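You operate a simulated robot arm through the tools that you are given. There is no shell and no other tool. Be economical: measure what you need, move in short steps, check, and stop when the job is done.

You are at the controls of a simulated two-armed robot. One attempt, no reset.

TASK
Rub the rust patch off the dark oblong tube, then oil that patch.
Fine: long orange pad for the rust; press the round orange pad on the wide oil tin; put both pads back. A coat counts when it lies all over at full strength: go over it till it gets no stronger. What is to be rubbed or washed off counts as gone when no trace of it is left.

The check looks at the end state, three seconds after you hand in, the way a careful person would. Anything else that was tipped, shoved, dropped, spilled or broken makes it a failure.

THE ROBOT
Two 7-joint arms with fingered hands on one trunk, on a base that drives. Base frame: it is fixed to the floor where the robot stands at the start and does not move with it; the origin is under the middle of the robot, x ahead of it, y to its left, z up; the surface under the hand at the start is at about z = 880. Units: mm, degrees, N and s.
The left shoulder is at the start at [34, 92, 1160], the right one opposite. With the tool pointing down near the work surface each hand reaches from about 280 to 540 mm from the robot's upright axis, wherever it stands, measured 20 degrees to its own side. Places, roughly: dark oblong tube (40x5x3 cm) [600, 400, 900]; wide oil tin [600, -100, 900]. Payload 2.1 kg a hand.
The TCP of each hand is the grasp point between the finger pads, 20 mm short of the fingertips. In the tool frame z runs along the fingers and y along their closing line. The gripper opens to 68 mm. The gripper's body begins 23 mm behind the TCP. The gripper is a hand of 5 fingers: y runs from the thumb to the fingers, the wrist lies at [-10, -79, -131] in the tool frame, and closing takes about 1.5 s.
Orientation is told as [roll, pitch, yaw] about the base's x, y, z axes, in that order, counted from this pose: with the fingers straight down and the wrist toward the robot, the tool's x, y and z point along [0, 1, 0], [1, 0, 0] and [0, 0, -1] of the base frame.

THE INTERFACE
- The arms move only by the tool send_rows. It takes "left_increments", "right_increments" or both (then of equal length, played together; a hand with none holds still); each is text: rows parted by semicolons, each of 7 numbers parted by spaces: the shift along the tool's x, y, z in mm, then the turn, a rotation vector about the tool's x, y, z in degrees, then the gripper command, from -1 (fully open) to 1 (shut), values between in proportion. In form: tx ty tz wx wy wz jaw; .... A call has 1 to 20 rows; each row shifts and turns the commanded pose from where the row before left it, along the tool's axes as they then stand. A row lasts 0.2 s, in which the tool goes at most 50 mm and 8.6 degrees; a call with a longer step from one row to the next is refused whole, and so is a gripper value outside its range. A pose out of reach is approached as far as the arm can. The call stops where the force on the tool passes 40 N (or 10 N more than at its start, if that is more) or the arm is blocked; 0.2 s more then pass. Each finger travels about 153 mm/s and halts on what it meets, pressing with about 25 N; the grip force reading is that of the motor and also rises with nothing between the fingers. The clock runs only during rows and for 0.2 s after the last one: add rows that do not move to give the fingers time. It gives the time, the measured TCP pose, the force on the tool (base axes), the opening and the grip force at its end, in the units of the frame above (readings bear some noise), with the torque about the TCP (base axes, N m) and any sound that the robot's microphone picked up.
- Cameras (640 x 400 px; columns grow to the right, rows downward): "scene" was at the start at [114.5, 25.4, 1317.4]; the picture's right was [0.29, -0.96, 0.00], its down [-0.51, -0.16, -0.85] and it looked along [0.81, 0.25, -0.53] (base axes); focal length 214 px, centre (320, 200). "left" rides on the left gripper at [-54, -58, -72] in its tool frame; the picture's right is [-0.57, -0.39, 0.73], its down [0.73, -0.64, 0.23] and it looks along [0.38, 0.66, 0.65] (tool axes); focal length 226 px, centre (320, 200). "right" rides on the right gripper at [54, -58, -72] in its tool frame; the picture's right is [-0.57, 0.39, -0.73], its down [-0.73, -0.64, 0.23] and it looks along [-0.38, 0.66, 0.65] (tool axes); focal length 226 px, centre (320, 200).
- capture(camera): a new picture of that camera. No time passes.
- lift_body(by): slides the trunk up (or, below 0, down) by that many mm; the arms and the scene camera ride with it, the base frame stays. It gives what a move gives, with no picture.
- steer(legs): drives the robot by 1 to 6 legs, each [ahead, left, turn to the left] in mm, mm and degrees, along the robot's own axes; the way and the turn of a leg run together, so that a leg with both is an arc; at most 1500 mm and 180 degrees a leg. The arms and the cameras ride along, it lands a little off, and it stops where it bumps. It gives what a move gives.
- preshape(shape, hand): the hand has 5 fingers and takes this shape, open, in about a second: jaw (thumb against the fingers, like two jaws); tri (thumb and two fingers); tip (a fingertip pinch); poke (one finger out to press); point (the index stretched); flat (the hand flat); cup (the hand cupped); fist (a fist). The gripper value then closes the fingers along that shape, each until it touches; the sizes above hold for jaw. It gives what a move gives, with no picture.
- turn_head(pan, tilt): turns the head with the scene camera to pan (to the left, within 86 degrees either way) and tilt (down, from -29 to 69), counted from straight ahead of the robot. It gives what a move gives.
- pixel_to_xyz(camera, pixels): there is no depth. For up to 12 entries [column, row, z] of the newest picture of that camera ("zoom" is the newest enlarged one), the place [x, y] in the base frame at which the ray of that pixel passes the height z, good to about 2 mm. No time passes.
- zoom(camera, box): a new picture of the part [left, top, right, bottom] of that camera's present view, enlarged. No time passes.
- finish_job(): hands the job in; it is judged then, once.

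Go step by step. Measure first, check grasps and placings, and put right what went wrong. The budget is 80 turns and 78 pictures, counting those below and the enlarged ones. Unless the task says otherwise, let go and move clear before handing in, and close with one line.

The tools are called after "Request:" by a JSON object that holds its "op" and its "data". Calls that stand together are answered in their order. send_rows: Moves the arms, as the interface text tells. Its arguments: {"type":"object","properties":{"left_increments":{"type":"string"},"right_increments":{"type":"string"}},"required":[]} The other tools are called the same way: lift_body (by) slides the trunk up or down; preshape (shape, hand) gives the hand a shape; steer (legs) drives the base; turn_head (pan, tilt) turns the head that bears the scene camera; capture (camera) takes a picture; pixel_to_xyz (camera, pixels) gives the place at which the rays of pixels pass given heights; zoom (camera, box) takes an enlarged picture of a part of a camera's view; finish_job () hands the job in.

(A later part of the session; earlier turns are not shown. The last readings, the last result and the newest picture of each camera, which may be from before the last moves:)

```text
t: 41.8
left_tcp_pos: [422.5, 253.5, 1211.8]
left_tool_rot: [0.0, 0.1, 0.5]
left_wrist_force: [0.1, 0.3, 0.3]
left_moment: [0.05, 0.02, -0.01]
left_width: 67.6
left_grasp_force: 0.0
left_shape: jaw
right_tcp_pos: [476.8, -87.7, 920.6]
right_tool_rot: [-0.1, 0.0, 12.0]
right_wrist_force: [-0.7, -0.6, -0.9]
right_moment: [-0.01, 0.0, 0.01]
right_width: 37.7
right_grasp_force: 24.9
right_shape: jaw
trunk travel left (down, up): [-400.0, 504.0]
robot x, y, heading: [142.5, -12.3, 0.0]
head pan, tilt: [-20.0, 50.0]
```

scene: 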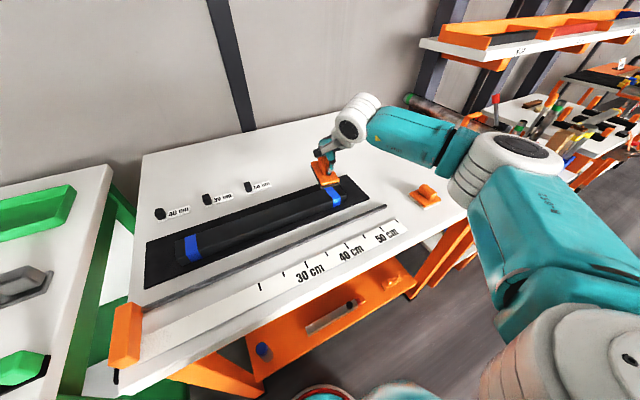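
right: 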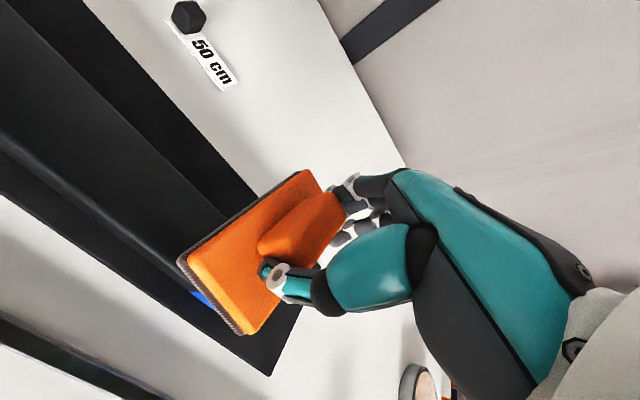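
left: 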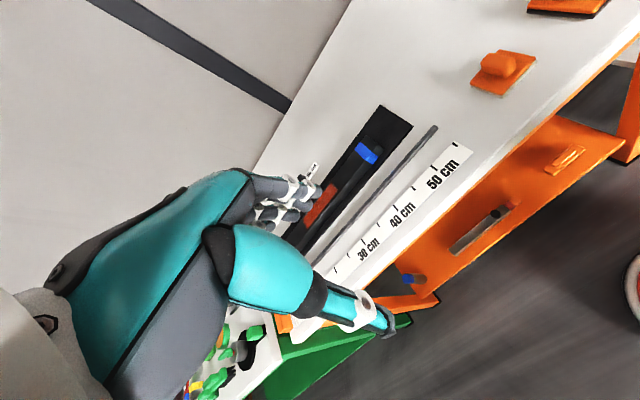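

Pad corners match the original spot within ~2 mm. No contact yet at z 920.6; keep lowering in small steps.

Request:
{"op": "send_rows", "data": {"right_increments": "0 0 1 0 0 0 1;0 0 1 0 0 0 1;0 0 0 0 0 0 1"}}

```text
t: 42.6
left_tcp_pos: [423.4, 253.2, 1210.7]
left_tool_rot: [0.0, 0.1, 0.4]
left_wrist_force: [-0.3, -0.1, 1.3]
left_moment: [-0.01, 0.01, -0.01]
left_width: 67.6
left_grasp_force: 0.0
left_shape: jaw
right_tcp_pos: [476.5, -86.7, 919.2]
right_tool_rot: [0.0, 0.0, 12.0]
right_wrist_force: [-0.5, 0.1, -0.1]
right_moment: [0.01, 0.03, -0.01]
right_width: 37.9
right_grasp_force: 24.6
right_shape: jaw
trunk travel left (down, up): [-400.0, 504.0]
robot x, y, heading: [141.2, -8.4, 0.3]
head pan, tilt: [-20.0, 50.0]
```

Request:
{"op": "send_rows", "data": {"right_increments": "0 0 1 0 0 0 1;0 0 1 0 0 0 1;0 0 0 0 0 0 1"}}

```text
t: 43.4
left_tcp_pos: [423.4, 252.7, 1211.3]
left_tool_rot: [0.0, 0.0, 0.5]
left_wrist_force: [-0.5, 0.1, 0.0]
left_moment: [-0.02, 0.01, -0.01]
left_width: 67.7
left_grasp_force: 0.1
left_shape: jaw
right_tcp_pos: [475.8, -87.4, 918.3]
right_tool_rot: [0.0, -0.1, 12.1]
right_wrist_force: [1.9, -0.3, 14.1]
right_moment: [0.07, -0.09, -0.01]
right_width: 37.9
right_grasp_force: 25.2
right_shape: jaw
trunk travel left (down, up): [-400.0, 504.0]
robot x, y, heading: [146.1, -12.4, 0.4]
head pan, tilt: [-20.0, 50.0]
```

Contact at 918.3 (14 N). Ease 1 mm, open and lift clear.

Request:
{"op": "send_rows", "data": {"right_increments": "0 0 -1.5 0 0 0 1;0 0 0 0 0 0 0.4;0 0 0 0 0 0 -0.3;0 0 0 0 0 0 -1;0 0 0 0 0 0 -1;0 0 0 0 0 0 -1;0 0 0 0 0 0 -1;0 0 -20 0 0 0 -1;0 0 -40 0 0 0 -1;0 0 -40 0 0 0 -1;0 0 0 0 0 -4 -1;0 0 0 0 0 0 -1"}}

Request:
{"op": "zoom", "data": {"camera": "scene", "box": [240, 146, 400, 266]}}

Request:
{"op": "capture", "data": {"camera": "right"}}

```text
t: 46.0
left_tcp_pos: [424.0, 252.6, 1210.9]
left_tool_rot: [0.1, 0.1, 0.5]
left_wrist_force: [-0.7, 0.5, -0.2]
left_moment: [0.03, -0.01, -0.02]
left_width: 67.7
left_grasp_force: 0.1
left_shape: jaw
right_tcp_pos: [477.4, -86.3, 1018.4]
right_tool_rot: [0.0, 0.1, 16.0]
right_wrist_force: [0.0, 0.6, 1.0]
right_moment: [-0.03, -0.01, 0.02]
right_width: 67.8
right_grasp_force: 0.1
right_shape: jaw
trunk travel left (down, up): [-400.0, 504.0]
robot x, y, heading: [142.8, -10.8, 0.3]
head pan, tilt: [-20.0, 50.0]
```

```text
3.33 times, centred on (320, 206) of scene
```

zoom: 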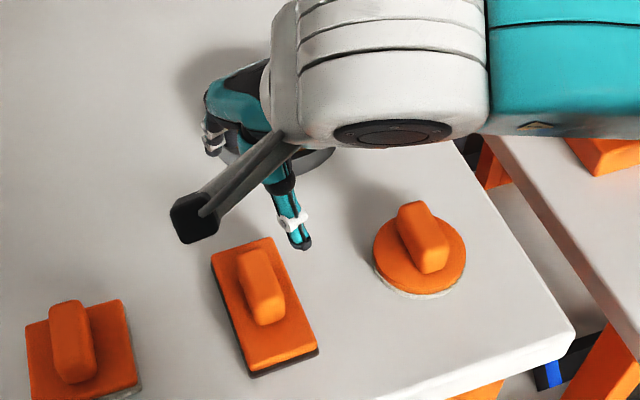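

```text
47 pictures are left
```

right: 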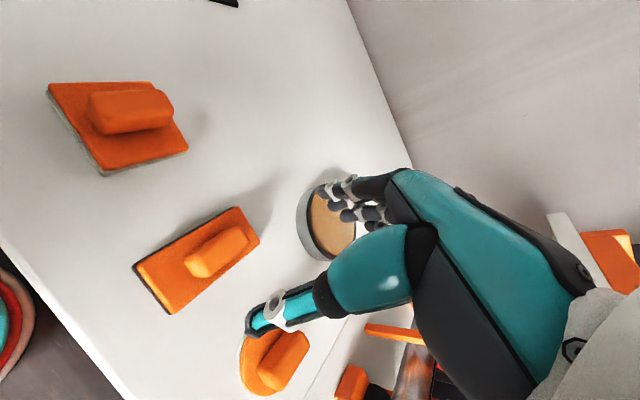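

The long pad is back in place. Now turn the hand back and go above the round pad's handle (480,-191), at z≈975.

Request:
{"op": "send_rows", "data": {"right_increments": "0 0 0 0 0 6 -1;0 0 0 0 0 6 -1;0 0 0 0 0 6 -1;-35 2 0 0 0 0 -1;-35 2 0 0 0 0 -1;-34.5 2.3 0 0 0 0 -1;0 0 20 0 0 0 -1;0 0 20 0 0 0 -1;0 0 0 0 0 0 -1"}}

Request:
{"op": "zoom", "data": {"camera": "scene", "box": [240, 146, 400, 266]}}

Request:
{"op": "capture", "data": {"camera": "right"}}

```text
t: 48.0
left_tcp_pos: [422.3, 252.6, 1212.6]
left_tool_rot: [0.0, 0.2, 0.5]
left_wrist_force: [-0.1, 0.5, 0.2]
left_moment: [0.04, -0.02, 0.01]
left_width: 67.6
left_grasp_force: 0.1
left_shape: jaw
right_tcp_pos: [480.4, -192.4, 976.6]
right_tool_rot: [0.0, -0.1, -2.0]
right_wrist_force: [-0.6, -0.1, -0.4]
right_moment: [-0.01, 0.02, 0.03]
right_width: 67.7
right_grasp_force: 0.0
right_shape: jaw
trunk travel left (down, up): [-400.0, 504.0]
robot x, y, heading: [141.8, -9.3, 0.5]
head pan, tilt: [-20.0, 50.0]
```

```text
3.33 times, centred on (320, 206) of scene
```

zoom: 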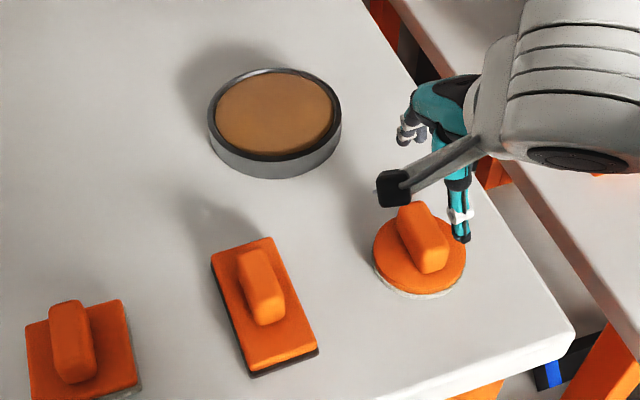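

```text
45 pictures are left
```

right: 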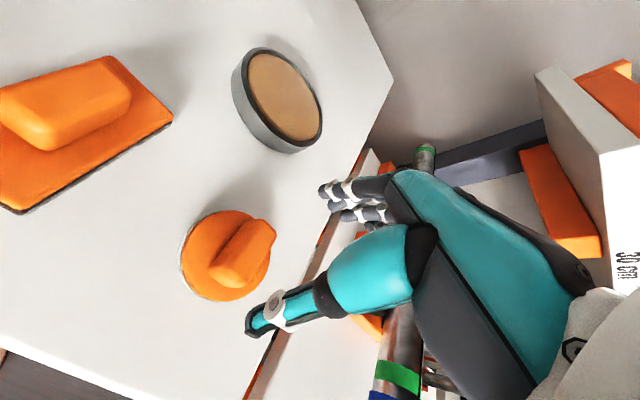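

Measure the round pad's handle and the tin in this zoom.

Request:
{"op": "pixel_to_xyz", "data": {"camera": "zoom", "pixels": [[398, 207, 918], [424, 203, 918], [418, 250, 918], [447, 245, 918], [374, 268, 880], [466, 277, 880], [420, 299, 880], [210, 112, 900], [340, 114, 900], [280, 68, 900], [264, 178, 880], [267, 161, 900]]}}

Request:
{"op": "pixel_to_xyz", "data": {"camera": "zoom", "pixels": [[214, 112, 900], [333, 114, 900], [280, 72, 900], [264, 154, 900], [235, 249, 893], [270, 237, 893], [247, 371, 893], [318, 345, 893]]}}

```text
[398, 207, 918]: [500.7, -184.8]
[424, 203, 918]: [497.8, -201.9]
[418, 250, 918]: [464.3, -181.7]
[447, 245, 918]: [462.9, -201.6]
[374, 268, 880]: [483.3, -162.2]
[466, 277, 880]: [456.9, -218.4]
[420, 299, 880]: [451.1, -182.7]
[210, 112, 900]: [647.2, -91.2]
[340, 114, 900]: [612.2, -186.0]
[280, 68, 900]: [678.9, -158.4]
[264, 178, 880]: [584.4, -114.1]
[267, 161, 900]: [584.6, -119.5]
```

```text
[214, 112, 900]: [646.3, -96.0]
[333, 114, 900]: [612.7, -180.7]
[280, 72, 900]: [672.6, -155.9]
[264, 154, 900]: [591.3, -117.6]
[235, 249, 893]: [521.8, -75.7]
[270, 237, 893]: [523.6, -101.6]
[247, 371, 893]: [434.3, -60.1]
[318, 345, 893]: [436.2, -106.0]
```

Tin: centre (630.5,-139), inner radius ≈45, rim z≈900. The hand is well over the round pad's handle (481,-192.5). Descend and grip.

Request:
{"op": "send_rows", "data": {"right_increments": "0 1 20 0 0 0 -1;0 0 20 0 0 0 -1;0 0 10 0 0 0 -1;0 0 6 0 0 0 -1;0 0 0 0 0 0 -1;0 0 0 0 0 0 0;0 0 0 0 0 0 0.5;0 0 0 0 0 0 1;0 0 0 0 0 0 1;0 0 0 0 0 0 1;0 0 0 0 0 0 1;0 0 0 0 0 0 1;0 0 0 0 0 0 1;0 0 0 0 0 0 1"}}

Request:
{"op": "capture", "data": {"camera": "right"}}

```text
t: 51.0
left_tcp_pos: [422.7, 253.8, 1211.4]
left_tool_rot: [0.0, 0.0, 0.5]
left_wrist_force: [-0.2, -0.5, 0.5]
left_moment: [-0.02, -0.02, 0.03]
left_width: 67.5
left_grasp_force: 0.0
left_shape: jaw
right_tcp_pos: [480.2, -192.6, 920.2]
right_tool_rot: [-0.1, 0.0, -2.0]
right_wrist_force: [0.8, 0.8, -0.5]
right_moment: [-0.04, 0.01, -0.01]
right_width: 38.0
right_grasp_force: 25.4
right_shape: jaw
trunk travel left (down, up): [-400.0, 504.0]
robot x, y, heading: [142.5, -12.6, 0.6]
head pan, tilt: [-20.0, 50.0]
```

```text
44 pictures are left
```

right: 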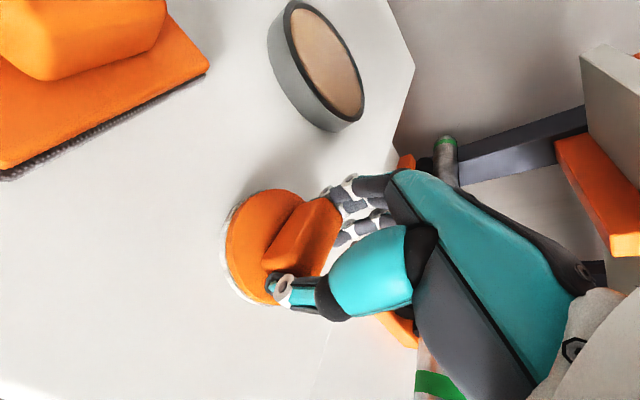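

Gripped (38.0 mm). Lift and carry over the tin.

Request:
{"op": "send_rows", "data": {"right_increments": "0 0 -10 0 0 0 1;0 0 -30 0 0 0 1;0 0 -30 0 0 0 1;15 37 0 0 0 0 1;15 37 0 0 0 0 1;15 37 0 0 0 0 1;13.7 37 0 0 0 0 1;0 0 0 0 0 0 1"}}

Request:
{"op": "zoom", "data": {"camera": "scene", "box": [250, 126, 370, 216]}}

Request:
{"op": "capture", "data": {"camera": "right"}}

```text
t: 52.8
left_tcp_pos: [423.4, 252.0, 1211.6]
left_tool_rot: [0.1, 0.0, 0.6]
left_wrist_force: [0.5, 0.2, 0.2]
left_moment: [-0.01, 0.03, 0.04]
left_width: 67.6
left_grasp_force: 0.1
left_shape: jaw
right_tcp_pos: [631.7, -138.2, 992.5]
right_tool_rot: [0.0, 0.1, -1.9]
right_wrist_force: [0.6, 0.0, -0.5]
right_moment: [-0.04, 0.02, 0.02]
right_width: 38.3
right_grasp_force: 25.2
right_shape: jaw
trunk travel left (down, up): [-400.0, 504.0]
robot x, y, heading: [143.6, -11.4, 0.5]
head pan, tilt: [-20.0, 50.0]
```

```text
4.44 times, centred on (310, 171) of scene
```

zoom: 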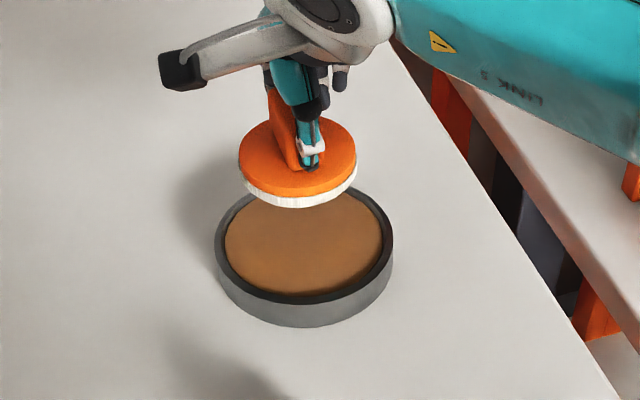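

```text
42 pictures are left
```

right: 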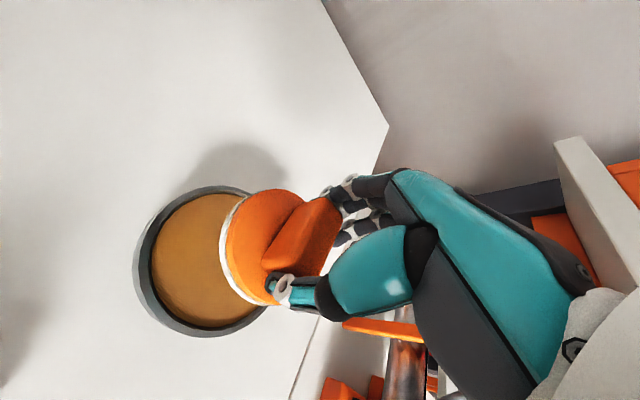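

Aligned over the tin. Lower to near contact (~z 940), then slowly.

Request:
{"op": "send_rows", "data": {"right_increments": "0 -1 25 0 0 0 1;0 0 20 0 0 0 1;0 0 5 0 0 0 1;0 0 2 0 0 0 1;0 0 1 0 0 0 1;0 0 1 0 0 0 1;0 0 0 0 0 0 1"}}

```text
t: 54.4
left_tcp_pos: [420.8, 253.1, 1212.6]
left_tool_rot: [-0.1, 0.0, 0.5]
left_wrist_force: [0.1, 0.7, 0.3]
left_moment: [-0.03, 0.01, 0.0]
left_width: 67.8
left_grasp_force: 0.0
left_shape: jaw
right_tcp_pos: [628.4, -137.9, 939.9]
right_tool_rot: [0.0, -0.2, -2.0]
right_wrist_force: [-0.4, -1.5, 25.6]
right_moment: [-0.05, -0.11, -0.01]
right_width: 39.1
right_grasp_force: 24.2
right_shape: jaw
trunk travel left (down, up): [-400.0, 504.0]
robot x, y, heading: [143.0, -11.4, 0.4]
head pan, tilt: [-20.0, 50.0]
```

Pressed on the oil with 25 N. Hold for a moment, then lift and look at the pad.

Request:
{"op": "send_rows", "data": {"right_increments": "0 0 0 0 0 0 1;0 0 0 0 0 0 1;0 0 0 0 0 0 1;0 0 0 0 0 0 1;0 0 0 0 0 0 1;0 0 -5 0 0 0 1;0 0 -20 0 0 0 1;0 0 -40 0 0 0 1;0 0 -20 0 0 0 1;0 0 0 0 0 0 1"}}

Request:
{"op": "zoom", "data": {"camera": "scene", "box": [250, 116, 370, 206]}}

```text
t: 56.6
left_tcp_pos: [423.0, 252.7, 1211.7]
left_tool_rot: [0.1, 0.1, 0.5]
left_wrist_force: [0.1, 0.0, -0.4]
left_moment: [0.01, -0.05, 0.02]
left_width: 67.7
left_grasp_force: 0.2
left_shape: jaw
right_tcp_pos: [630.1, -138.7, 1022.0]
right_tool_rot: [0.0, 0.0, -2.0]
right_wrist_force: [0.2, -0.3, -0.7]
right_moment: [0.02, -0.01, 0.0]
right_width: 38.8
right_grasp_force: 25.0
right_shape: jaw
trunk travel left (down, up): [-400.0, 504.0]
robot x, y, heading: [145.9, -12.2, 0.7]
head pan, tilt: [-20.0, 50.0]
```

```text
4.44 times, centred on (310, 161) of scene
```

zoom: 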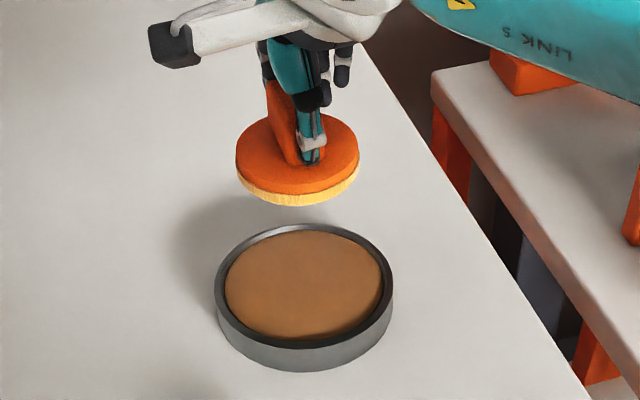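

The felt is now yellow with oil. Retract and drive left 560 mm to the tube.

Request:
{"op": "send_rows", "data": {"right_increments": "0 -37 0 0 0 0 1;0 -37 0 0 0 0 1;0 -37 -5 0 0 0 1;5 -37 -5 0 0 0 1;0 0 0 0 0 0 1"}}

Request:
{"op": "steer", "data": {"legs": [[0, 560, 0]]}}

Request:
{"op": "turn_head", "data": {"pan": -5, "tilt": 50}}

Request:
{"op": "capture", "data": {"camera": "scene"}}

```text
t: 57.8
left_tcp_pos: [422.5, 253.4, 1212.0]
left_tool_rot: [0.0, 0.0, 0.4]
left_wrist_force: [-0.2, -0.7, -0.6]
left_moment: [0.01, -0.03, 0.02]
left_width: 67.8
left_grasp_force: 0.0
left_shape: jaw
right_tcp_pos: [481.0, -127.0, 1034.9]
right_tool_rot: [0.0, 0.0, -2.2]
right_wrist_force: [-0.4, 0.1, -0.9]
right_moment: [0.01, 0.01, 0.01]
right_width: 39.1
right_grasp_force: 24.8
right_shape: jaw
trunk travel left (down, up): [-400.0, 504.0]
robot x, y, heading: [139.7, -10.3, 0.5]
head pan, tilt: [-20.0, 50.0]
```

```text
t: 61.0
left_tcp_pos: [412.7, 815.7, 1211.0]
left_tool_rot: [0.1, 0.0, 0.9]
left_wrist_force: [0.9, -0.3, 0.2]
left_moment: [-0.01, 0.03, -0.02]
left_width: 67.7
left_grasp_force: 0.0
left_shape: jaw
right_tcp_pos: [476.5, 434.9, 1034.5]
right_tool_rot: [0.0, 0.1, -1.6]
right_wrist_force: [-0.5, -0.3, -0.2]
right_moment: [0.0, -0.02, 0.02]
right_width: 38.7
right_grasp_force: 24.5
right_shape: jaw
trunk travel left (down, up): [-400.0, 504.0]
robot x, y, heading: [135.1, 548.8, 0.8]
head pan, tilt: [-20.0, 50.0]
```

```text
t: 61.8
left_tcp_pos: [413.1, 816.7, 1211.2]
left_tool_rot: [0.0, 0.2, 1.0]
left_wrist_force: [0.2, -0.2, 0.0]
left_moment: [0.0, 0.04, 0.0]
left_width: 67.7
left_grasp_force: 0.0
left_shape: jaw
right_tcp_pos: [476.1, 434.9, 1033.6]
right_tool_rot: [-0.1, 0.0, -1.6]
right_wrist_force: [0.4, 0.4, -0.8]
right_moment: [0.0, 0.01, -0.02]
right_width: 38.6
right_grasp_force: 25.1
right_shape: jaw
trunk travel left (down, up): [-400.0, 504.0]
robot x, y, heading: [136.6, 549.7, 0.7]
head pan, tilt: [-5.0, 50.0]
```

```text
40 pictures are left
```

scene: 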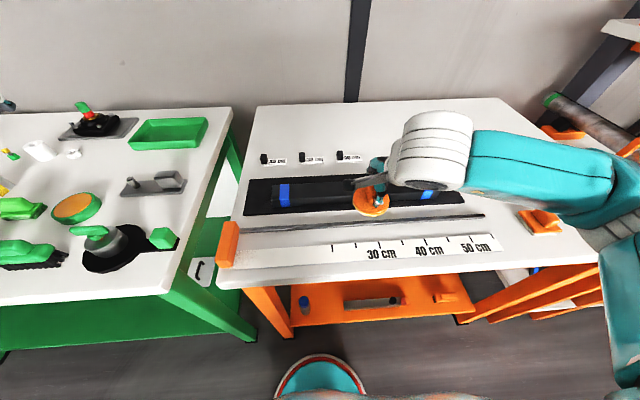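

Move the pad over the patch (x 590), lowering to z≈960.

Request:
{"op": "send_rows", "data": {"right_increments": "1 38 10 0 0 0 1;1 38 20 0 0 0 1;1 38 20 0 0 0 1;0 0 20 0 0 0 1;0 0 0 0 0 0 1"}}

Request:
{"op": "send_rows", "data": {"right_increments": "0 0 5 0 0 0 1;0 0 3 0 0 0 1;0 0 1 0 0 0 1;0 0 0 0 0 0 1"}}

```text
t: 63.0
left_tcp_pos: [414.4, 816.3, 1211.5]
left_tool_rot: [0.0, 0.1, 0.9]
left_wrist_force: [0.9, 0.3, 0.2]
left_moment: [0.0, 0.01, 0.02]
left_width: 67.7
left_grasp_force: 0.1
left_shape: jaw
right_tcp_pos: [590.0, 437.8, 965.1]
right_tool_rot: [0.0, 0.0, -1.6]
right_wrist_force: [-0.7, 0.1, -1.1]
right_moment: [0.0, -0.01, 0.02]
right_width: 38.8
right_grasp_force: 25.0
right_shape: jaw
trunk travel left (down, up): [-400.0, 504.0]
robot x, y, heading: [131.6, 548.2, 1.1]
head pan, tilt: [-5.0, 50.0]
```

```text
t: 64.0
left_tcp_pos: [412.3, 815.2, 1211.7]
left_tool_rot: [0.0, 0.0, 0.9]
left_wrist_force: [0.3, -0.3, 0.0]
left_moment: [-0.01, 0.02, -0.01]
left_width: 67.4
left_grasp_force: 0.1
left_shape: jaw
right_tcp_pos: [589.1, 436.8, 956.9]
right_tool_rot: [0.0, -0.1, -1.6]
right_wrist_force: [0.4, 0.3, 6.3]
right_moment: [0.01, -0.11, 0.02]
right_width: 38.6
right_grasp_force: 25.3
right_shape: jaw
trunk travel left (down, up): [-400.0, 504.0]
robot x, y, heading: [137.9, 549.2, 1.1]
head pan, tilt: [-5.0, 50.0]
```

6 N of contact. Stroke along the patch between y≈375 and y≈486.

Request:
{"op": "send_rows", "data": {"right_increments": "12 0 0.5 0 0 0 1;13 0 0.5 0 0 0 1;13 0 0 0 0 0 1;12 0 0 0 0 0 1;-14 0 0 0 0 0 1;-14 0 0 0 0 0 1;-14 0 0 0 0 0 1;-14 0 0 0 0 0 1;-14 0 0 0 0 0 1;-14 0 0 0 0 0 1;-14 0 0 0 0 0 1;-15 0 0 0 0 0 1;0 0 0 0 0 0 1"}}

Request:
{"op": "zoom", "data": {"camera": "scene", "box": [230, 130, 470, 280]}}

```text
t: 66.8
left_tcp_pos: [413.1, 817.5, 1211.8]
left_tool_rot: [-0.1, 0.0, 0.9]
left_wrist_force: [-0.3, -0.1, -0.3]
left_moment: [-0.01, 0.0, -0.02]
left_width: 67.6
left_grasp_force: 0.0
left_shape: jaw
right_tcp_pos: [588.5, 372.0, 954.5]
right_tool_rot: [-0.1, 0.0, -1.6]
right_wrist_force: [-0.8, 5.3, 9.2]
right_moment: [0.13, -0.06, 0.06]
right_width: 37.9
right_grasp_force: 24.4
right_shape: jaw
trunk travel left (down, up): [-400.0, 504.0]
robot x, y, heading: [138.4, 548.5, 1.0]
head pan, tilt: [-5.0, 50.0]
```

```text
2.67 times, centred on (350, 205) of scene
```

zoom: 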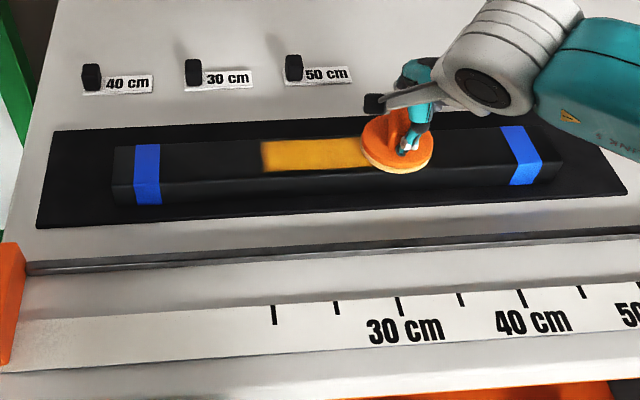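

The oil film is appearing (zoom 260–370). More strokes till it gets no stronger.

Request:
{"op": "send_rows", "data": {"right_increments": "14 0 0 0 0 0 1;14 0 0 0 0 0 1;14 0 0 0 0 0 1;14 0 0 0 0 0 1;14 0 0 0 0 0 1;14 0 0 0 0 0 1;14 0 0 0 0 0 1;14 0 0 0 0 0 1;8 0 0 0 0 0 1;-14 0 0 0 0 0 1;-14 0 0 0 0 0 1;-14 0 0 0 0 0 1;-14 0 0 0 0 0 1;-14 0 0 0 0 0 1;-14 0 0 0 0 0 1;-14 0 0 0 0 0 1;-14 0 0 0 0 0 1;-10 0 0 0 0 0 1;0 0 0 0 0 0 1"}}

Request:
{"op": "zoom", "data": {"camera": "scene", "box": [310, 165, 430, 225]}}

Request:
{"op": "send_rows", "data": {"right_increments": "14 0 0 0 0 0 1;14 0 0 0 0 0 1;14 0 0 0 0 0 1;14 0 0 0 0 0 1;14 0 0 0 0 0 1;14 0 0 0 0 0 1;14 0 0 0 0 0 1;14 0 0 0 0 0 1;9 0 0 0 0 0 1;-14 0 0 0 0 0 1;-14 0 0 0 0 0 1;-14 0 0 0 0 0 1;-14 0 0 0 0 0 1;-14 0 0 0 0 0 1;-14 0 0 0 0 0 1;-14 0 0 0 0 0 1;-14 0 0 0 0 0 1;-9 0 0 0 0 0 1;0 0 0 0 0 0 1"}}

Request:
{"op": "zoom", "data": {"camera": "scene", "box": [310, 165, 430, 225]}}

```text
t: 70.8
left_tcp_pos: [414.1, 817.6, 1212.5]
left_tool_rot: [-0.1, 0.0, 0.9]
left_wrist_force: [-0.2, 0.5, -0.7]
left_moment: [0.02, -0.02, 0.04]
left_width: 67.7
left_grasp_force: 0.0
left_shape: jaw
right_tcp_pos: [587.2, 371.3, 953.6]
right_tool_rot: [0.0, 0.0, -1.7]
right_wrist_force: [0.4, 4.9, 6.2]
right_moment: [0.07, -0.06, -0.02]
right_width: 38.2
right_grasp_force: 24.7
right_shape: jaw
trunk travel left (down, up): [-400.0, 504.0]
robot x, y, heading: [134.4, 548.1, 0.9]
head pan, tilt: [-5.0, 50.0]
```

```text
5.33 times, centred on (370, 195) of scene
```

zoom: 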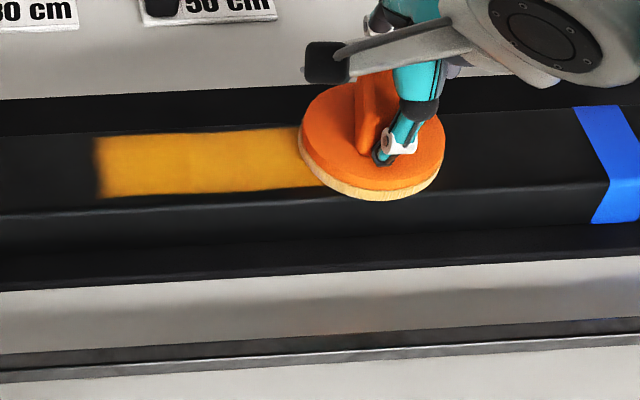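

```text
t: 74.8
left_tcp_pos: [414.1, 816.7, 1212.7]
left_tool_rot: [0.1, 0.1, 0.9]
left_wrist_force: [-0.5, -0.4, 0.2]
left_moment: [0.01, -0.01, 0.02]
left_width: 67.7
left_grasp_force: 0.0
left_shape: jaw
right_tcp_pos: [588.8, 370.9, 954.6]
right_tool_rot: [0.1, 0.0, -1.6]
right_wrist_force: [0.2, 0.7, 3.4]
right_moment: [0.03, -0.05, 0.01]
right_width: 38.5
right_grasp_force: 24.6
right_shape: jaw
trunk travel left (down, up): [-400.0, 504.0]
robot x, y, heading: [138.4, 549.3, 1.1]
head pan, tilt: [-5.0, 50.0]
```

```text
5.33 times, centred on (370, 195) of scene
```

zoom: 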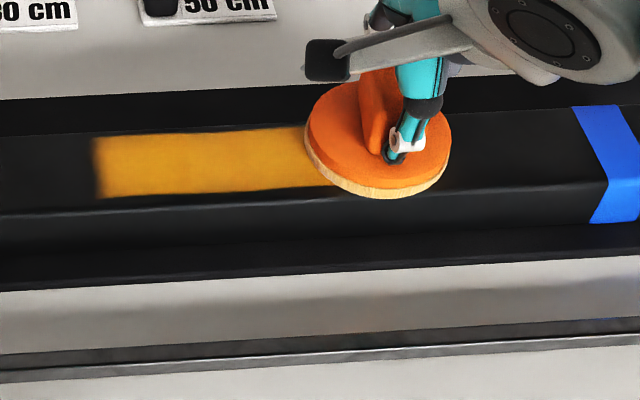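

The colour barely changes now. Lift aside to see the whole patch.

Request:
{"op": "send_rows", "data": {"right_increments": "0 0 -10 0 0 0 1;0 0 -30 0 0 0 1;-40 0 -10 0 0 0 1;-40 0 0 0 0 0 1;-20 0 0 0 0 0 1;0 0 0 0 0 0 1"}}

Request:
{"op": "zoom", "data": {"camera": "scene", "box": [320, 170, 400, 210]}}

```text
t: 76.2
left_tcp_pos: [414.6, 816.3, 1212.5]
left_tool_rot: [0.1, 0.2, 0.9]
left_wrist_force: [0.5, -0.5, 0.1]
left_moment: [0.0, 0.01, 0.0]
left_width: 67.5
left_grasp_force: 0.1
left_shape: jaw
right_tcp_pos: [583.9, 271.8, 1002.3]
right_tool_rot: [0.0, 0.0, -1.6]
right_wrist_force: [0.0, -0.5, -0.5]
right_moment: [-0.03, 0.0, 0.01]
right_width: 38.6
right_grasp_force: 25.0
right_shape: jaw
trunk travel left (down, up): [-400.0, 504.0]
robot x, y, heading: [134.3, 551.6, 0.9]
head pan, tilt: [-5.0, 50.0]
```

```text
8.00 times, centred on (360, 190) of scene
```

zoom: 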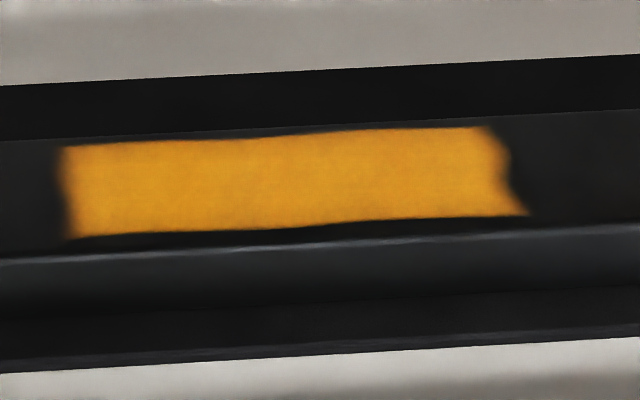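

Request:
{"op": "pixel_to_xyz", "data": {"camera": "zoom", "pixels": [[60, 148, 912], [68, 236, 912], [490, 128, 912], [510, 165, 912], [527, 215, 912], [300, 225, 912], [300, 133, 912]]}}

Request:
{"op": "send_rows", "data": {"right_increments": "40 0 0 0 0 0 1;40 0 0 0 0 0 1;20 3 10 0 0 0 1;0 0 30 0 0 0 1;0 0 7 0 0 0 1;0 0 2 0 0 0 1;0 0 1 0 0 0 1;0 0 0 0 0 0 1"}}

```text
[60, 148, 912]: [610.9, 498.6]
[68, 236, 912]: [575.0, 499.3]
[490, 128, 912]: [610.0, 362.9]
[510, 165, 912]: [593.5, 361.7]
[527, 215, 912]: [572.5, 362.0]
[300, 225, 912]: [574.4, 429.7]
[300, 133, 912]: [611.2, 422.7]
```

```text
t: 78.0
left_tcp_pos: [414.4, 816.8, 1211.1]
left_tool_rot: [0.0, 0.2, 0.9]
left_wrist_force: [0.5, 0.5, 0.1]
left_moment: [-0.03, -0.03, -0.03]
left_width: 67.7
left_grasp_force: 0.0
left_shape: jaw
right_tcp_pos: [592.4, 371.1, 955.4]
right_tool_rot: [0.1, 0.0, -1.6]
right_wrist_force: [-0.3, 0.4, 1.6]
right_moment: [-0.01, 0.03, 0.04]
right_width: 38.1
right_grasp_force: 24.7
right_shape: jaw
trunk travel left (down, up): [-400.0, 504.0]
robot x, y, heading: [135.1, 548.9, 0.8]
head pan, tilt: [-5.0, 50.0]
```

The film matches the former rust outline. Run one more confirming double stroke, covering both ends, and compare.

Request:
{"op": "send_rows", "data": {"right_increments": "-4 0 1 0 0 0 1;14 0 0.5 0 0 0 1;14 0 0 0 0 0 1;14 0 0 0 0 0 1;14 0 0 0 0 0 1;14 0 0 0 0 0 1;14 0 0 0 0 0 1;14 0 0 0 0 0 1;14 0 0 0 0 0 1;14 0 0 0 0 0 1;-14 0 0 0 0 0 1;-14 0 0 0 0 0 1;-14 0 0 0 0 0 1;-14 0 0 0 0 0 1;-14 0 0 0 0 0 1;-14 0 0 0 0 0 1;-14 0 0 0 0 0 1;-14 0 0 0 0 0 1;-14 0 0 0 0 0 1;0 0 0 0 0 0 1"}}

Request:
{"op": "send_rows", "data": {"right_increments": "0 0 -10 0 0 0 1;0 0 -30 0 0 0 1;-40 0 -10 0 0 0 1;-40 0 0 0 0 0 1;-20 0 0 0 0 0 1;0 0 0 0 0 0 1"}}

Request:
{"op": "zoom", "data": {"camera": "scene", "box": [320, 170, 400, 210]}}

Request:
{"op": "turn_head", "data": {"pan": -28, "tilt": 45}}

Request:
{"op": "capture", "data": {"camera": "scene"}}

```text
t: 82.2
left_tcp_pos: [413.4, 817.5, 1212.5]
left_tool_rot: [-0.1, 0.0, 1.0]
left_wrist_force: [-0.3, -0.1, -0.7]
left_moment: [0.02, 0.02, 0.0]
left_width: 67.9
left_grasp_force: 0.1
left_shape: jaw
right_tcp_pos: [589.8, 365.2, 953.2]
right_tool_rot: [-0.1, 0.0, -1.7]
right_wrist_force: [0.7, 6.5, 8.7]
right_moment: [0.11, -0.06, 0.01]
right_width: 37.8
right_grasp_force: 25.5
right_shape: jaw
trunk travel left (down, up): [-400.0, 504.0]
robot x, y, heading: [136.0, 551.2, 1.1]
head pan, tilt: [-5.0, 50.0]
```

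```text
t: 83.5
left_tcp_pos: [415.6, 816.0, 1212.6]
left_tool_rot: [0.0, 0.1, 0.9]
left_wrist_force: [-0.3, -0.4, -0.3]
left_moment: [-0.02, 0.02, 0.0]
left_width: 67.6
left_grasp_force: 0.1
left_shape: jaw
right_tcp_pos: [588.5, 268.0, 1002.9]
right_tool_rot: [0.0, 0.0, -1.6]
right_wrist_force: [0.4, 0.8, -0.4]
right_moment: [-0.01, 0.01, 0.03]
right_width: 38.0
right_grasp_force: 24.6
right_shape: jaw
trunk travel left (down, up): [-400.0, 504.0]
robot x, y, heading: [137.2, 549.2, 1.0]
head pan, tilt: [-5.0, 50.0]
```

```text
8.00 times, centred on (360, 190) of scene
```

zoom: 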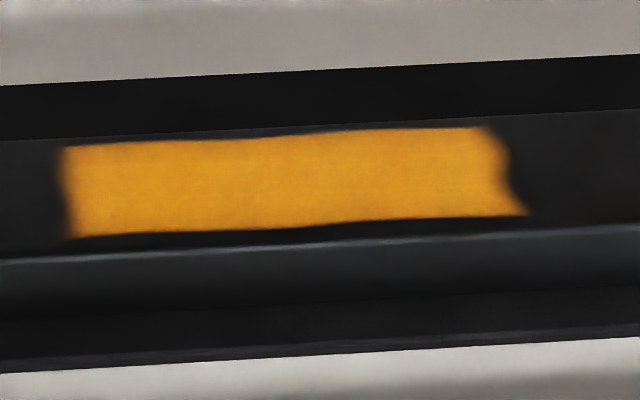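

```text
t: 84.4
left_tcp_pos: [414.0, 815.5, 1211.6]
left_tool_rot: [0.0, 0.1, 0.9]
left_wrist_force: [0.5, 0.3, 0.0]
left_moment: [0.01, -0.04, 0.01]
left_width: 67.8
left_grasp_force: 0.0
left_shape: jaw
right_tcp_pos: [588.0, 266.6, 1002.3]
right_tool_rot: [0.0, 0.1, -1.6]
right_wrist_force: [0.3, -0.5, 0.7]
right_moment: [0.03, 0.01, 0.02]
right_width: 37.6
right_grasp_force: 24.9
right_shape: jaw
trunk travel left (down, up): [-400.0, 504.0]
robot x, y, heading: [136.3, 548.0, 0.7]
head pan, tilt: [-28.0, 45.0]
```

```text
34 pictures are left
```

scene: 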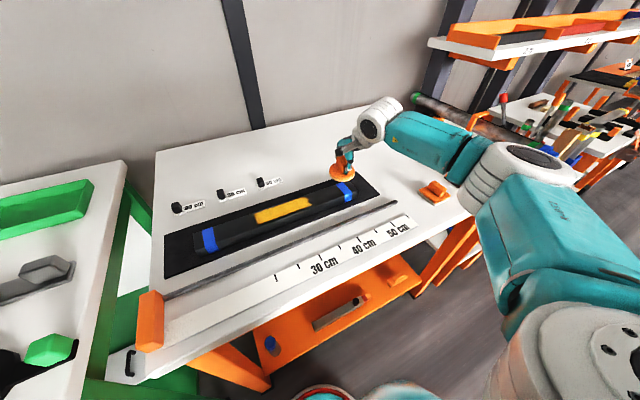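

The coat is unchanged by the extra pass — full strength and even. Check how the pad sits in the grip before returning it.

Request:
{"op": "zoom", "data": {"camera": "scene", "box": [310, 130, 380, 200]}}

Request:
{"op": "capture", "data": {"camera": "right"}}

```text
5.71 times, centred on (345, 165) of scene
```

zoom: 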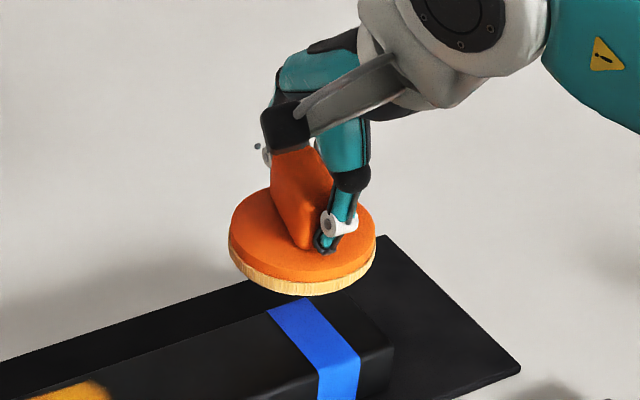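

```text
32 pictures are left
```

right: 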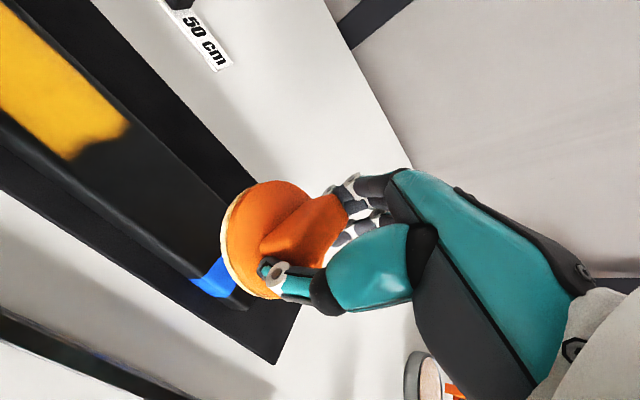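

Pad flat but turned in the grip as before. Retract, raise, and drive back right.

Request:
{"op": "send_rows", "data": {"right_increments": "33 -36 -15 0 0 0 1;33 -36 -15 0 0 0 1;34 -35 0 0 0 0 1;0 0 0 0 0 -6 1;0 0 0 0 0 -6 1;0 0 0 0 0 0 1"}}

Request:
{"op": "steer", "data": {"legs": [[0, -550, -0.8]]}}

Request:
{"op": "turn_head", "data": {"pan": -20, "tilt": 50}}

Request:
{"op": "capture", "data": {"camera": "scene"}}

Request:
{"op": "zoom", "data": {"camera": "scene", "box": [280, 126, 400, 216]}}

```text
refused: row 1 steps farther than a row can; nothing moved
```

```text
t: 87.5
left_tcp_pos: [422.6, 271.6, 1211.1]
left_tool_rot: [0.0, 0.1, -0.1]
left_wrist_force: [-0.6, 0.1, 0.0]
left_moment: [0.04, 0.0, 0.0]
left_width: 67.4
left_grasp_force: 0.0
left_shape: jaw
right_tcp_pos: [586.4, -280.4, 1003.9]
right_tool_rot: [-0.1, 0.0, -2.6]
right_wrist_force: [0.4, 0.1, 0.0]
right_moment: [-0.05, -0.02, -0.01]
right_width: 37.7
right_grasp_force: 25.4
right_shape: jaw
trunk travel left (down, up): [-400.0, 504.0]
robot x, y, heading: [140.5, 9.5, -0.0]
head pan, tilt: [-28.0, 45.0]
```

```text
t: 88.2
left_tcp_pos: [423.2, 271.0, 1211.4]
left_tool_rot: [0.0, 0.1, -0.1]
left_wrist_force: [1.0, 0.2, 0.8]
left_moment: [0.0, 0.02, 0.02]
left_width: 67.7
left_grasp_force: 0.1
left_shape: jaw
right_tcp_pos: [588.1, -278.6, 1002.9]
right_tool_rot: [0.0, 0.0, -2.7]
right_wrist_force: [0.2, 0.8, -1.0]
right_moment: [0.01, -0.04, -0.03]
right_width: 37.8
right_grasp_force: 25.1
right_shape: jaw
trunk travel left (down, up): [-400.0, 504.0]
robot x, y, heading: [138.3, 7.1, 0.0]
head pan, tilt: [-20.0, 50.0]
```

```text
31 pictures are left
```

scene: 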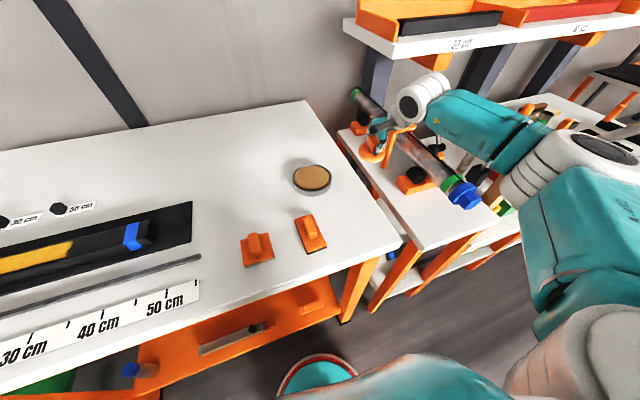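

```text
4.44 times, centred on (340, 171) of scene
```

zoom: 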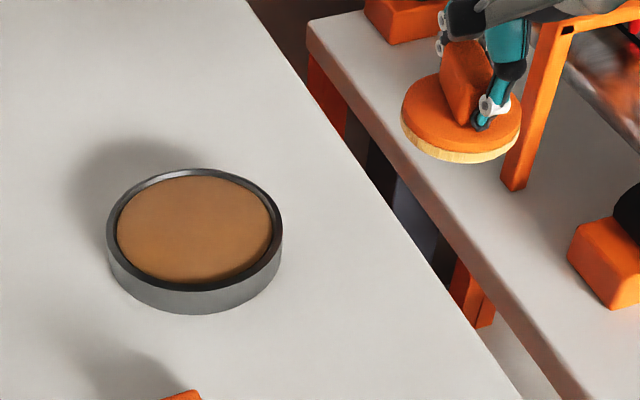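

The retract was refused (step too long) while the drive ran, so the hand now hangs over the right bench near the orange bracket, without contact. Move back left first (the way it came), then retract toward (480,-192).

Request:
{"op": "send_rows", "data": {"right_increments": "10 0 0 0 0 0 1;25 0 0 0 0 0 1;30 0 0 0 0 0 1;25 0 -15 0 0 0 1;0 -36 -15 0 0 0 1;0 -36 0 0 0 0 1;0 -34 0 0 0 0 1;0 0 0 0 0 -6 1;0 0 0 0 0 -6 1;0 0 0 0 0 0 1"}}

Request:
{"op": "zoom", "data": {"camera": "scene", "box": [290, 136, 410, 226]}}

Request:
{"op": "capture", "data": {"camera": "right"}}

```text
t: 90.4
left_tcp_pos: [421.9, 271.5, 1212.4]
left_tool_rot: [0.0, 0.1, -0.2]
left_wrist_force: [0.8, -0.7, 0.1]
left_moment: [0.0, 0.0, -0.01]
left_width: 67.8
left_grasp_force: 0.0
left_shape: jaw
right_tcp_pos: [485.0, -185.8, 1033.5]
right_tool_rot: [0.0, 0.0, 9.3]
right_wrist_force: [-1.1, -0.4, -0.9]
right_moment: [0.03, -0.02, 0.01]
right_width: 37.9
right_grasp_force: 24.9
right_shape: jaw
trunk travel left (down, up): [-400.0, 504.0]
robot x, y, heading: [141.9, 9.1, -0.1]
head pan, tilt: [-20.0, 50.0]
```

```text
4.44 times, centred on (350, 181) of scene
```

zoom: 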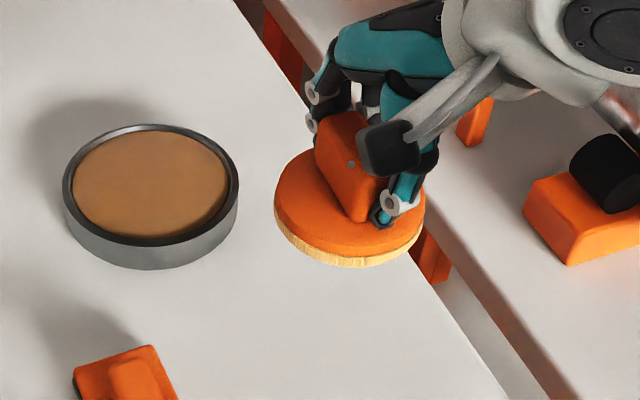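

```text
28 pictures are left
```

right: 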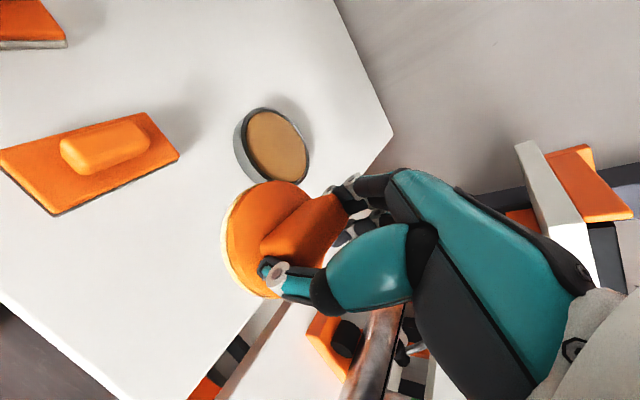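

Request:
{"op": "pixel_to_xyz", "data": {"camera": "zoom", "pixels": [[273, 205, 1005], [424, 205, 1005], [345, 256, 1005], [276, 222, 992], [418, 238, 992], [340, 266, 992], [316, 150, 1031], [349, 205, 1031], [353, 222, 1005], [327, 112, 1031]]}}

```text
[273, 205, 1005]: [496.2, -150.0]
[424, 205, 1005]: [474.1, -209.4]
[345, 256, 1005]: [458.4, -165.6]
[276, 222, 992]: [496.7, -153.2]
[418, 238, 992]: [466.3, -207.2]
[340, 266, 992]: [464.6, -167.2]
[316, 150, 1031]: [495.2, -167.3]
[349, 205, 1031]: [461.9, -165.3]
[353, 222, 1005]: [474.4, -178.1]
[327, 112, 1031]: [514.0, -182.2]
```

Handle yaw matches the original (~−4°). Shift about (−2,−14) and lower to z≈930, then measure again.

Request:
{"op": "send_rows", "data": {"right_increments": "-13.5 -4.2 20 0 0 0 1;0 0 30 0 0 0 1;0 0 30 0 0 0 1;0 0 22 0 0 0 1;0 0 0 0 0 0 1"}}

Request:
{"op": "zoom", "data": {"camera": "scene", "box": [240, 146, 400, 266]}}

```text
t: 91.6
left_tcp_pos: [422.9, 271.0, 1212.8]
left_tool_rot: [0.0, 0.1, -0.1]
left_wrist_force: [-0.4, -0.6, 0.4]
left_moment: [0.0, 0.04, 0.03]
left_width: 67.7
left_grasp_force: 0.0
left_shape: jaw
right_tcp_pos: [482.9, -198.8, 931.2]
right_tool_rot: [0.0, 0.0, 9.4]
right_wrist_force: [0.7, 0.2, -0.3]
right_moment: [-0.02, 0.0, 0.01]
right_width: 37.6
right_grasp_force: 24.9
right_shape: jaw
trunk travel left (down, up): [-400.0, 504.0]
robot x, y, heading: [139.6, 10.7, -0.1]
head pan, tilt: [-20.0, 50.0]
```

```text
3.33 times, centred on (320, 206) of scene
```

zoom: 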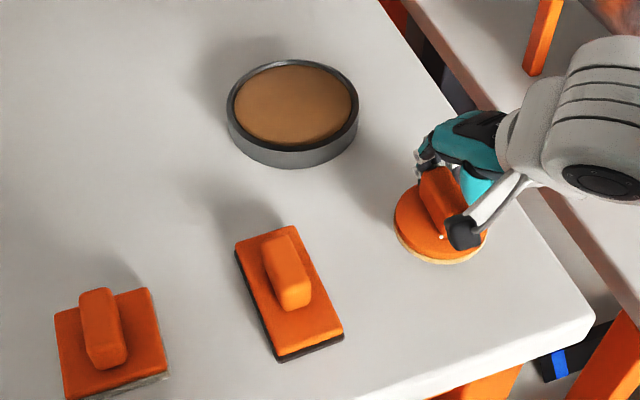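

Request:
{"op": "pixel_to_xyz", "data": {"camera": "zoom", "pixels": [[395, 227, 890], [487, 237, 890], [445, 263, 890], [394, 215, 903], [443, 254, 903], [488, 222, 903], [419, 170, 928], [452, 166, 928], [441, 215, 928], [436, 235, 903]]}}

```text
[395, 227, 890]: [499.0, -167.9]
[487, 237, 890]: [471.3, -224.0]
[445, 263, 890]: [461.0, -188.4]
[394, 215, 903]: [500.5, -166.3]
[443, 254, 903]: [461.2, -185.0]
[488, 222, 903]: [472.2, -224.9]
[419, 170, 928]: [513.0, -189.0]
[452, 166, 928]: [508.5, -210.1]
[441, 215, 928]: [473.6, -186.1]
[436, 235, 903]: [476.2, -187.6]
```

The pad is (+11,−5.5) off the original spot. Shift accordingly and lower gently.

Request:
{"op": "send_rows", "data": {"right_increments": "7.1 -9.5 0 0 0 0 1;0 0 5 0 0 0 1;0 0 0 0 0 0 1"}}

Request:
{"op": "zoom", "data": {"camera": "scene", "box": [240, 146, 400, 266]}}

Request:
{"op": "pixel_to_xyz", "data": {"camera": "scene", "pixels": [[320, 206, 880]]}}

```text
t: 92.4
left_tcp_pos: [422.7, 271.1, 1211.6]
left_tool_rot: [0.0, 0.1, -0.1]
left_wrist_force: [0.2, -1.0, -0.9]
left_moment: [0.0, 0.01, 0.0]
left_width: 67.6
left_grasp_force: 0.1
left_shape: jaw
right_tcp_pos: [472.7, -193.9, 926.6]
right_tool_rot: [0.0, 0.0, 9.3]
right_wrist_force: [0.5, 0.0, -0.4]
right_moment: [-0.02, 0.0, -0.01]
right_width: 37.4
right_grasp_force: 25.0
right_shape: jaw
trunk travel left (down, up): [-400.0, 504.0]
robot x, y, heading: [139.9, 7.2, -0.2]
head pan, tilt: [-20.0, 50.0]
```

```text
3.33 times, centred on (320, 206) of scene
```

zoom: 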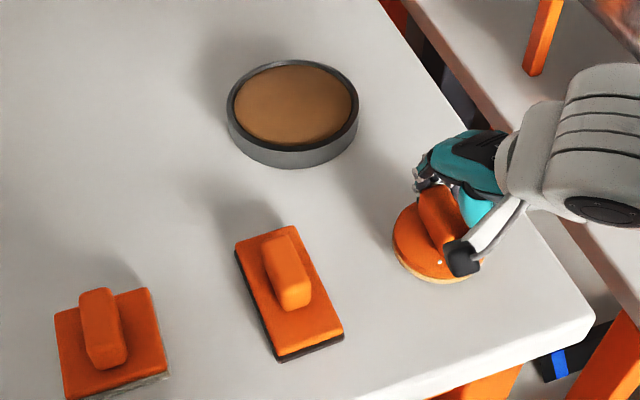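

```text
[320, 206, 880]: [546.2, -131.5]
```

Request:
{"op": "pixel_to_xyz", "data": {"camera": "zoom", "pixels": [[393, 250, 885], [484, 262, 885], [440, 284, 885], [393, 236, 898], [418, 191, 923], [450, 188, 923], [440, 236, 923], [436, 254, 898]]}}

Request:
{"op": "send_rows", "data": {"right_increments": "0 0 3 0 0 0 1;0 0 1 0 0 0 1;0 0 1 0 0 0 1;0 0 0 0 0 0 1"}}

```text
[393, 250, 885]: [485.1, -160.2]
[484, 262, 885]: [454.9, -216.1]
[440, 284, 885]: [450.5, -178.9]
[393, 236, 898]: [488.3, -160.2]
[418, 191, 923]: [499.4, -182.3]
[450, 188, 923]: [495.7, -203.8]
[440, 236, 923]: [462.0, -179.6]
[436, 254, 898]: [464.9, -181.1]
```

```text
t: 93.4
left_tcp_pos: [422.7, 270.4, 1212.3]
left_tool_rot: [-0.1, 0.1, -0.1]
left_wrist_force: [0.2, 0.8, 0.6]
left_moment: [0.01, 0.01, 0.03]
left_width: 67.7
left_grasp_force: 0.1
left_shape: jaw
right_tcp_pos: [472.8, -193.6, 921.3]
right_tool_rot: [0.0, 0.0, 9.4]
right_wrist_force: [-0.8, -0.2, -0.7]
right_moment: [0.03, 0.02, 0.02]
right_width: 37.5
right_grasp_force: 24.9
right_shape: jaw
trunk travel left (down, up): [-400.0, 504.0]
robot x, y, heading: [142.9, 7.9, -0.3]
head pan, tilt: [-20.0, 50.0]
```

Within ~2 mm of the original spot. Keep lowering to contact.

Request:
{"op": "send_rows", "data": {"right_increments": "-1.5 0 1 0 0 0 1;0 0 1 0 0 0 1;0 0 0 0 0 0 1"}}

```text
t: 94.2
left_tcp_pos: [423.6, 271.0, 1211.4]
left_tool_rot: [0.1, 0.1, -0.1]
left_wrist_force: [-0.7, 0.3, -0.3]
left_moment: [-0.01, -0.02, -0.02]
left_width: 67.8
left_grasp_force: 0.0
left_shape: jaw
right_tcp_pos: [472.4, -195.5, 919.7]
right_tool_rot: [0.1, 0.0, 9.4]
right_wrist_force: [0.6, 0.4, -0.8]
right_moment: [0.0, 0.0, 0.03]
right_width: 37.4
right_grasp_force: 25.0
right_shape: jaw
trunk travel left (down, up): [-400.0, 504.0]
robot x, y, heading: [141.1, 11.0, -0.3]
head pan, tilt: [-20.0, 50.0]
```

Request:
{"op": "send_rows", "data": {"right_increments": "0 0 1 0 0 0 1;0 0 0 0 0 0 1"}}

```text
t: 94.8
left_tcp_pos: [421.7, 271.7, 1212.4]
left_tool_rot: [0.0, 0.1, -0.3]
left_wrist_force: [-0.3, -0.2, 0.1]
left_moment: [0.0, -0.03, -0.02]
left_width: 67.7
left_grasp_force: 0.0
left_shape: jaw
right_tcp_pos: [474.4, -194.3, 917.8]
right_tool_rot: [0.0, 0.1, 9.5]
right_wrist_force: [0.6, 0.3, 0.1]
right_moment: [-0.01, -0.01, 0.03]
right_width: 37.7
right_grasp_force: 25.0
right_shape: jaw
trunk travel left (down, up): [-400.0, 504.0]
robot x, y, heading: [140.0, 10.2, 0.0]
head pan, tilt: [-20.0, 50.0]
```

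Request:
{"op": "send_rows", "data": {"right_increments": "0 0 1 0 0 0 1;0 0 0.7 0 0 0 1;0 0 0 0 0 0 1"}}

```text
t: 95.6
left_tcp_pos: [422.2, 271.6, 1211.1]
left_tool_rot: [0.0, 0.0, -0.1]
left_wrist_force: [-0.7, -0.5, 0.1]
left_moment: [0.02, -0.01, -0.01]
left_width: 67.7
left_grasp_force: 0.1
left_shape: jaw
right_tcp_pos: [472.4, -194.2, 916.8]
right_tool_rot: [0.1, -0.1, 9.3]
right_wrist_force: [0.2, 1.3, 6.4]
right_moment: [0.02, 0.01, 0.0]
right_width: 37.5
right_grasp_force: 24.6
right_shape: jaw
trunk travel left (down, up): [-400.0, 504.0]
robot x, y, heading: [139.1, 10.1, 0.2]
head pan, tilt: [-20.0, 50.0]
```

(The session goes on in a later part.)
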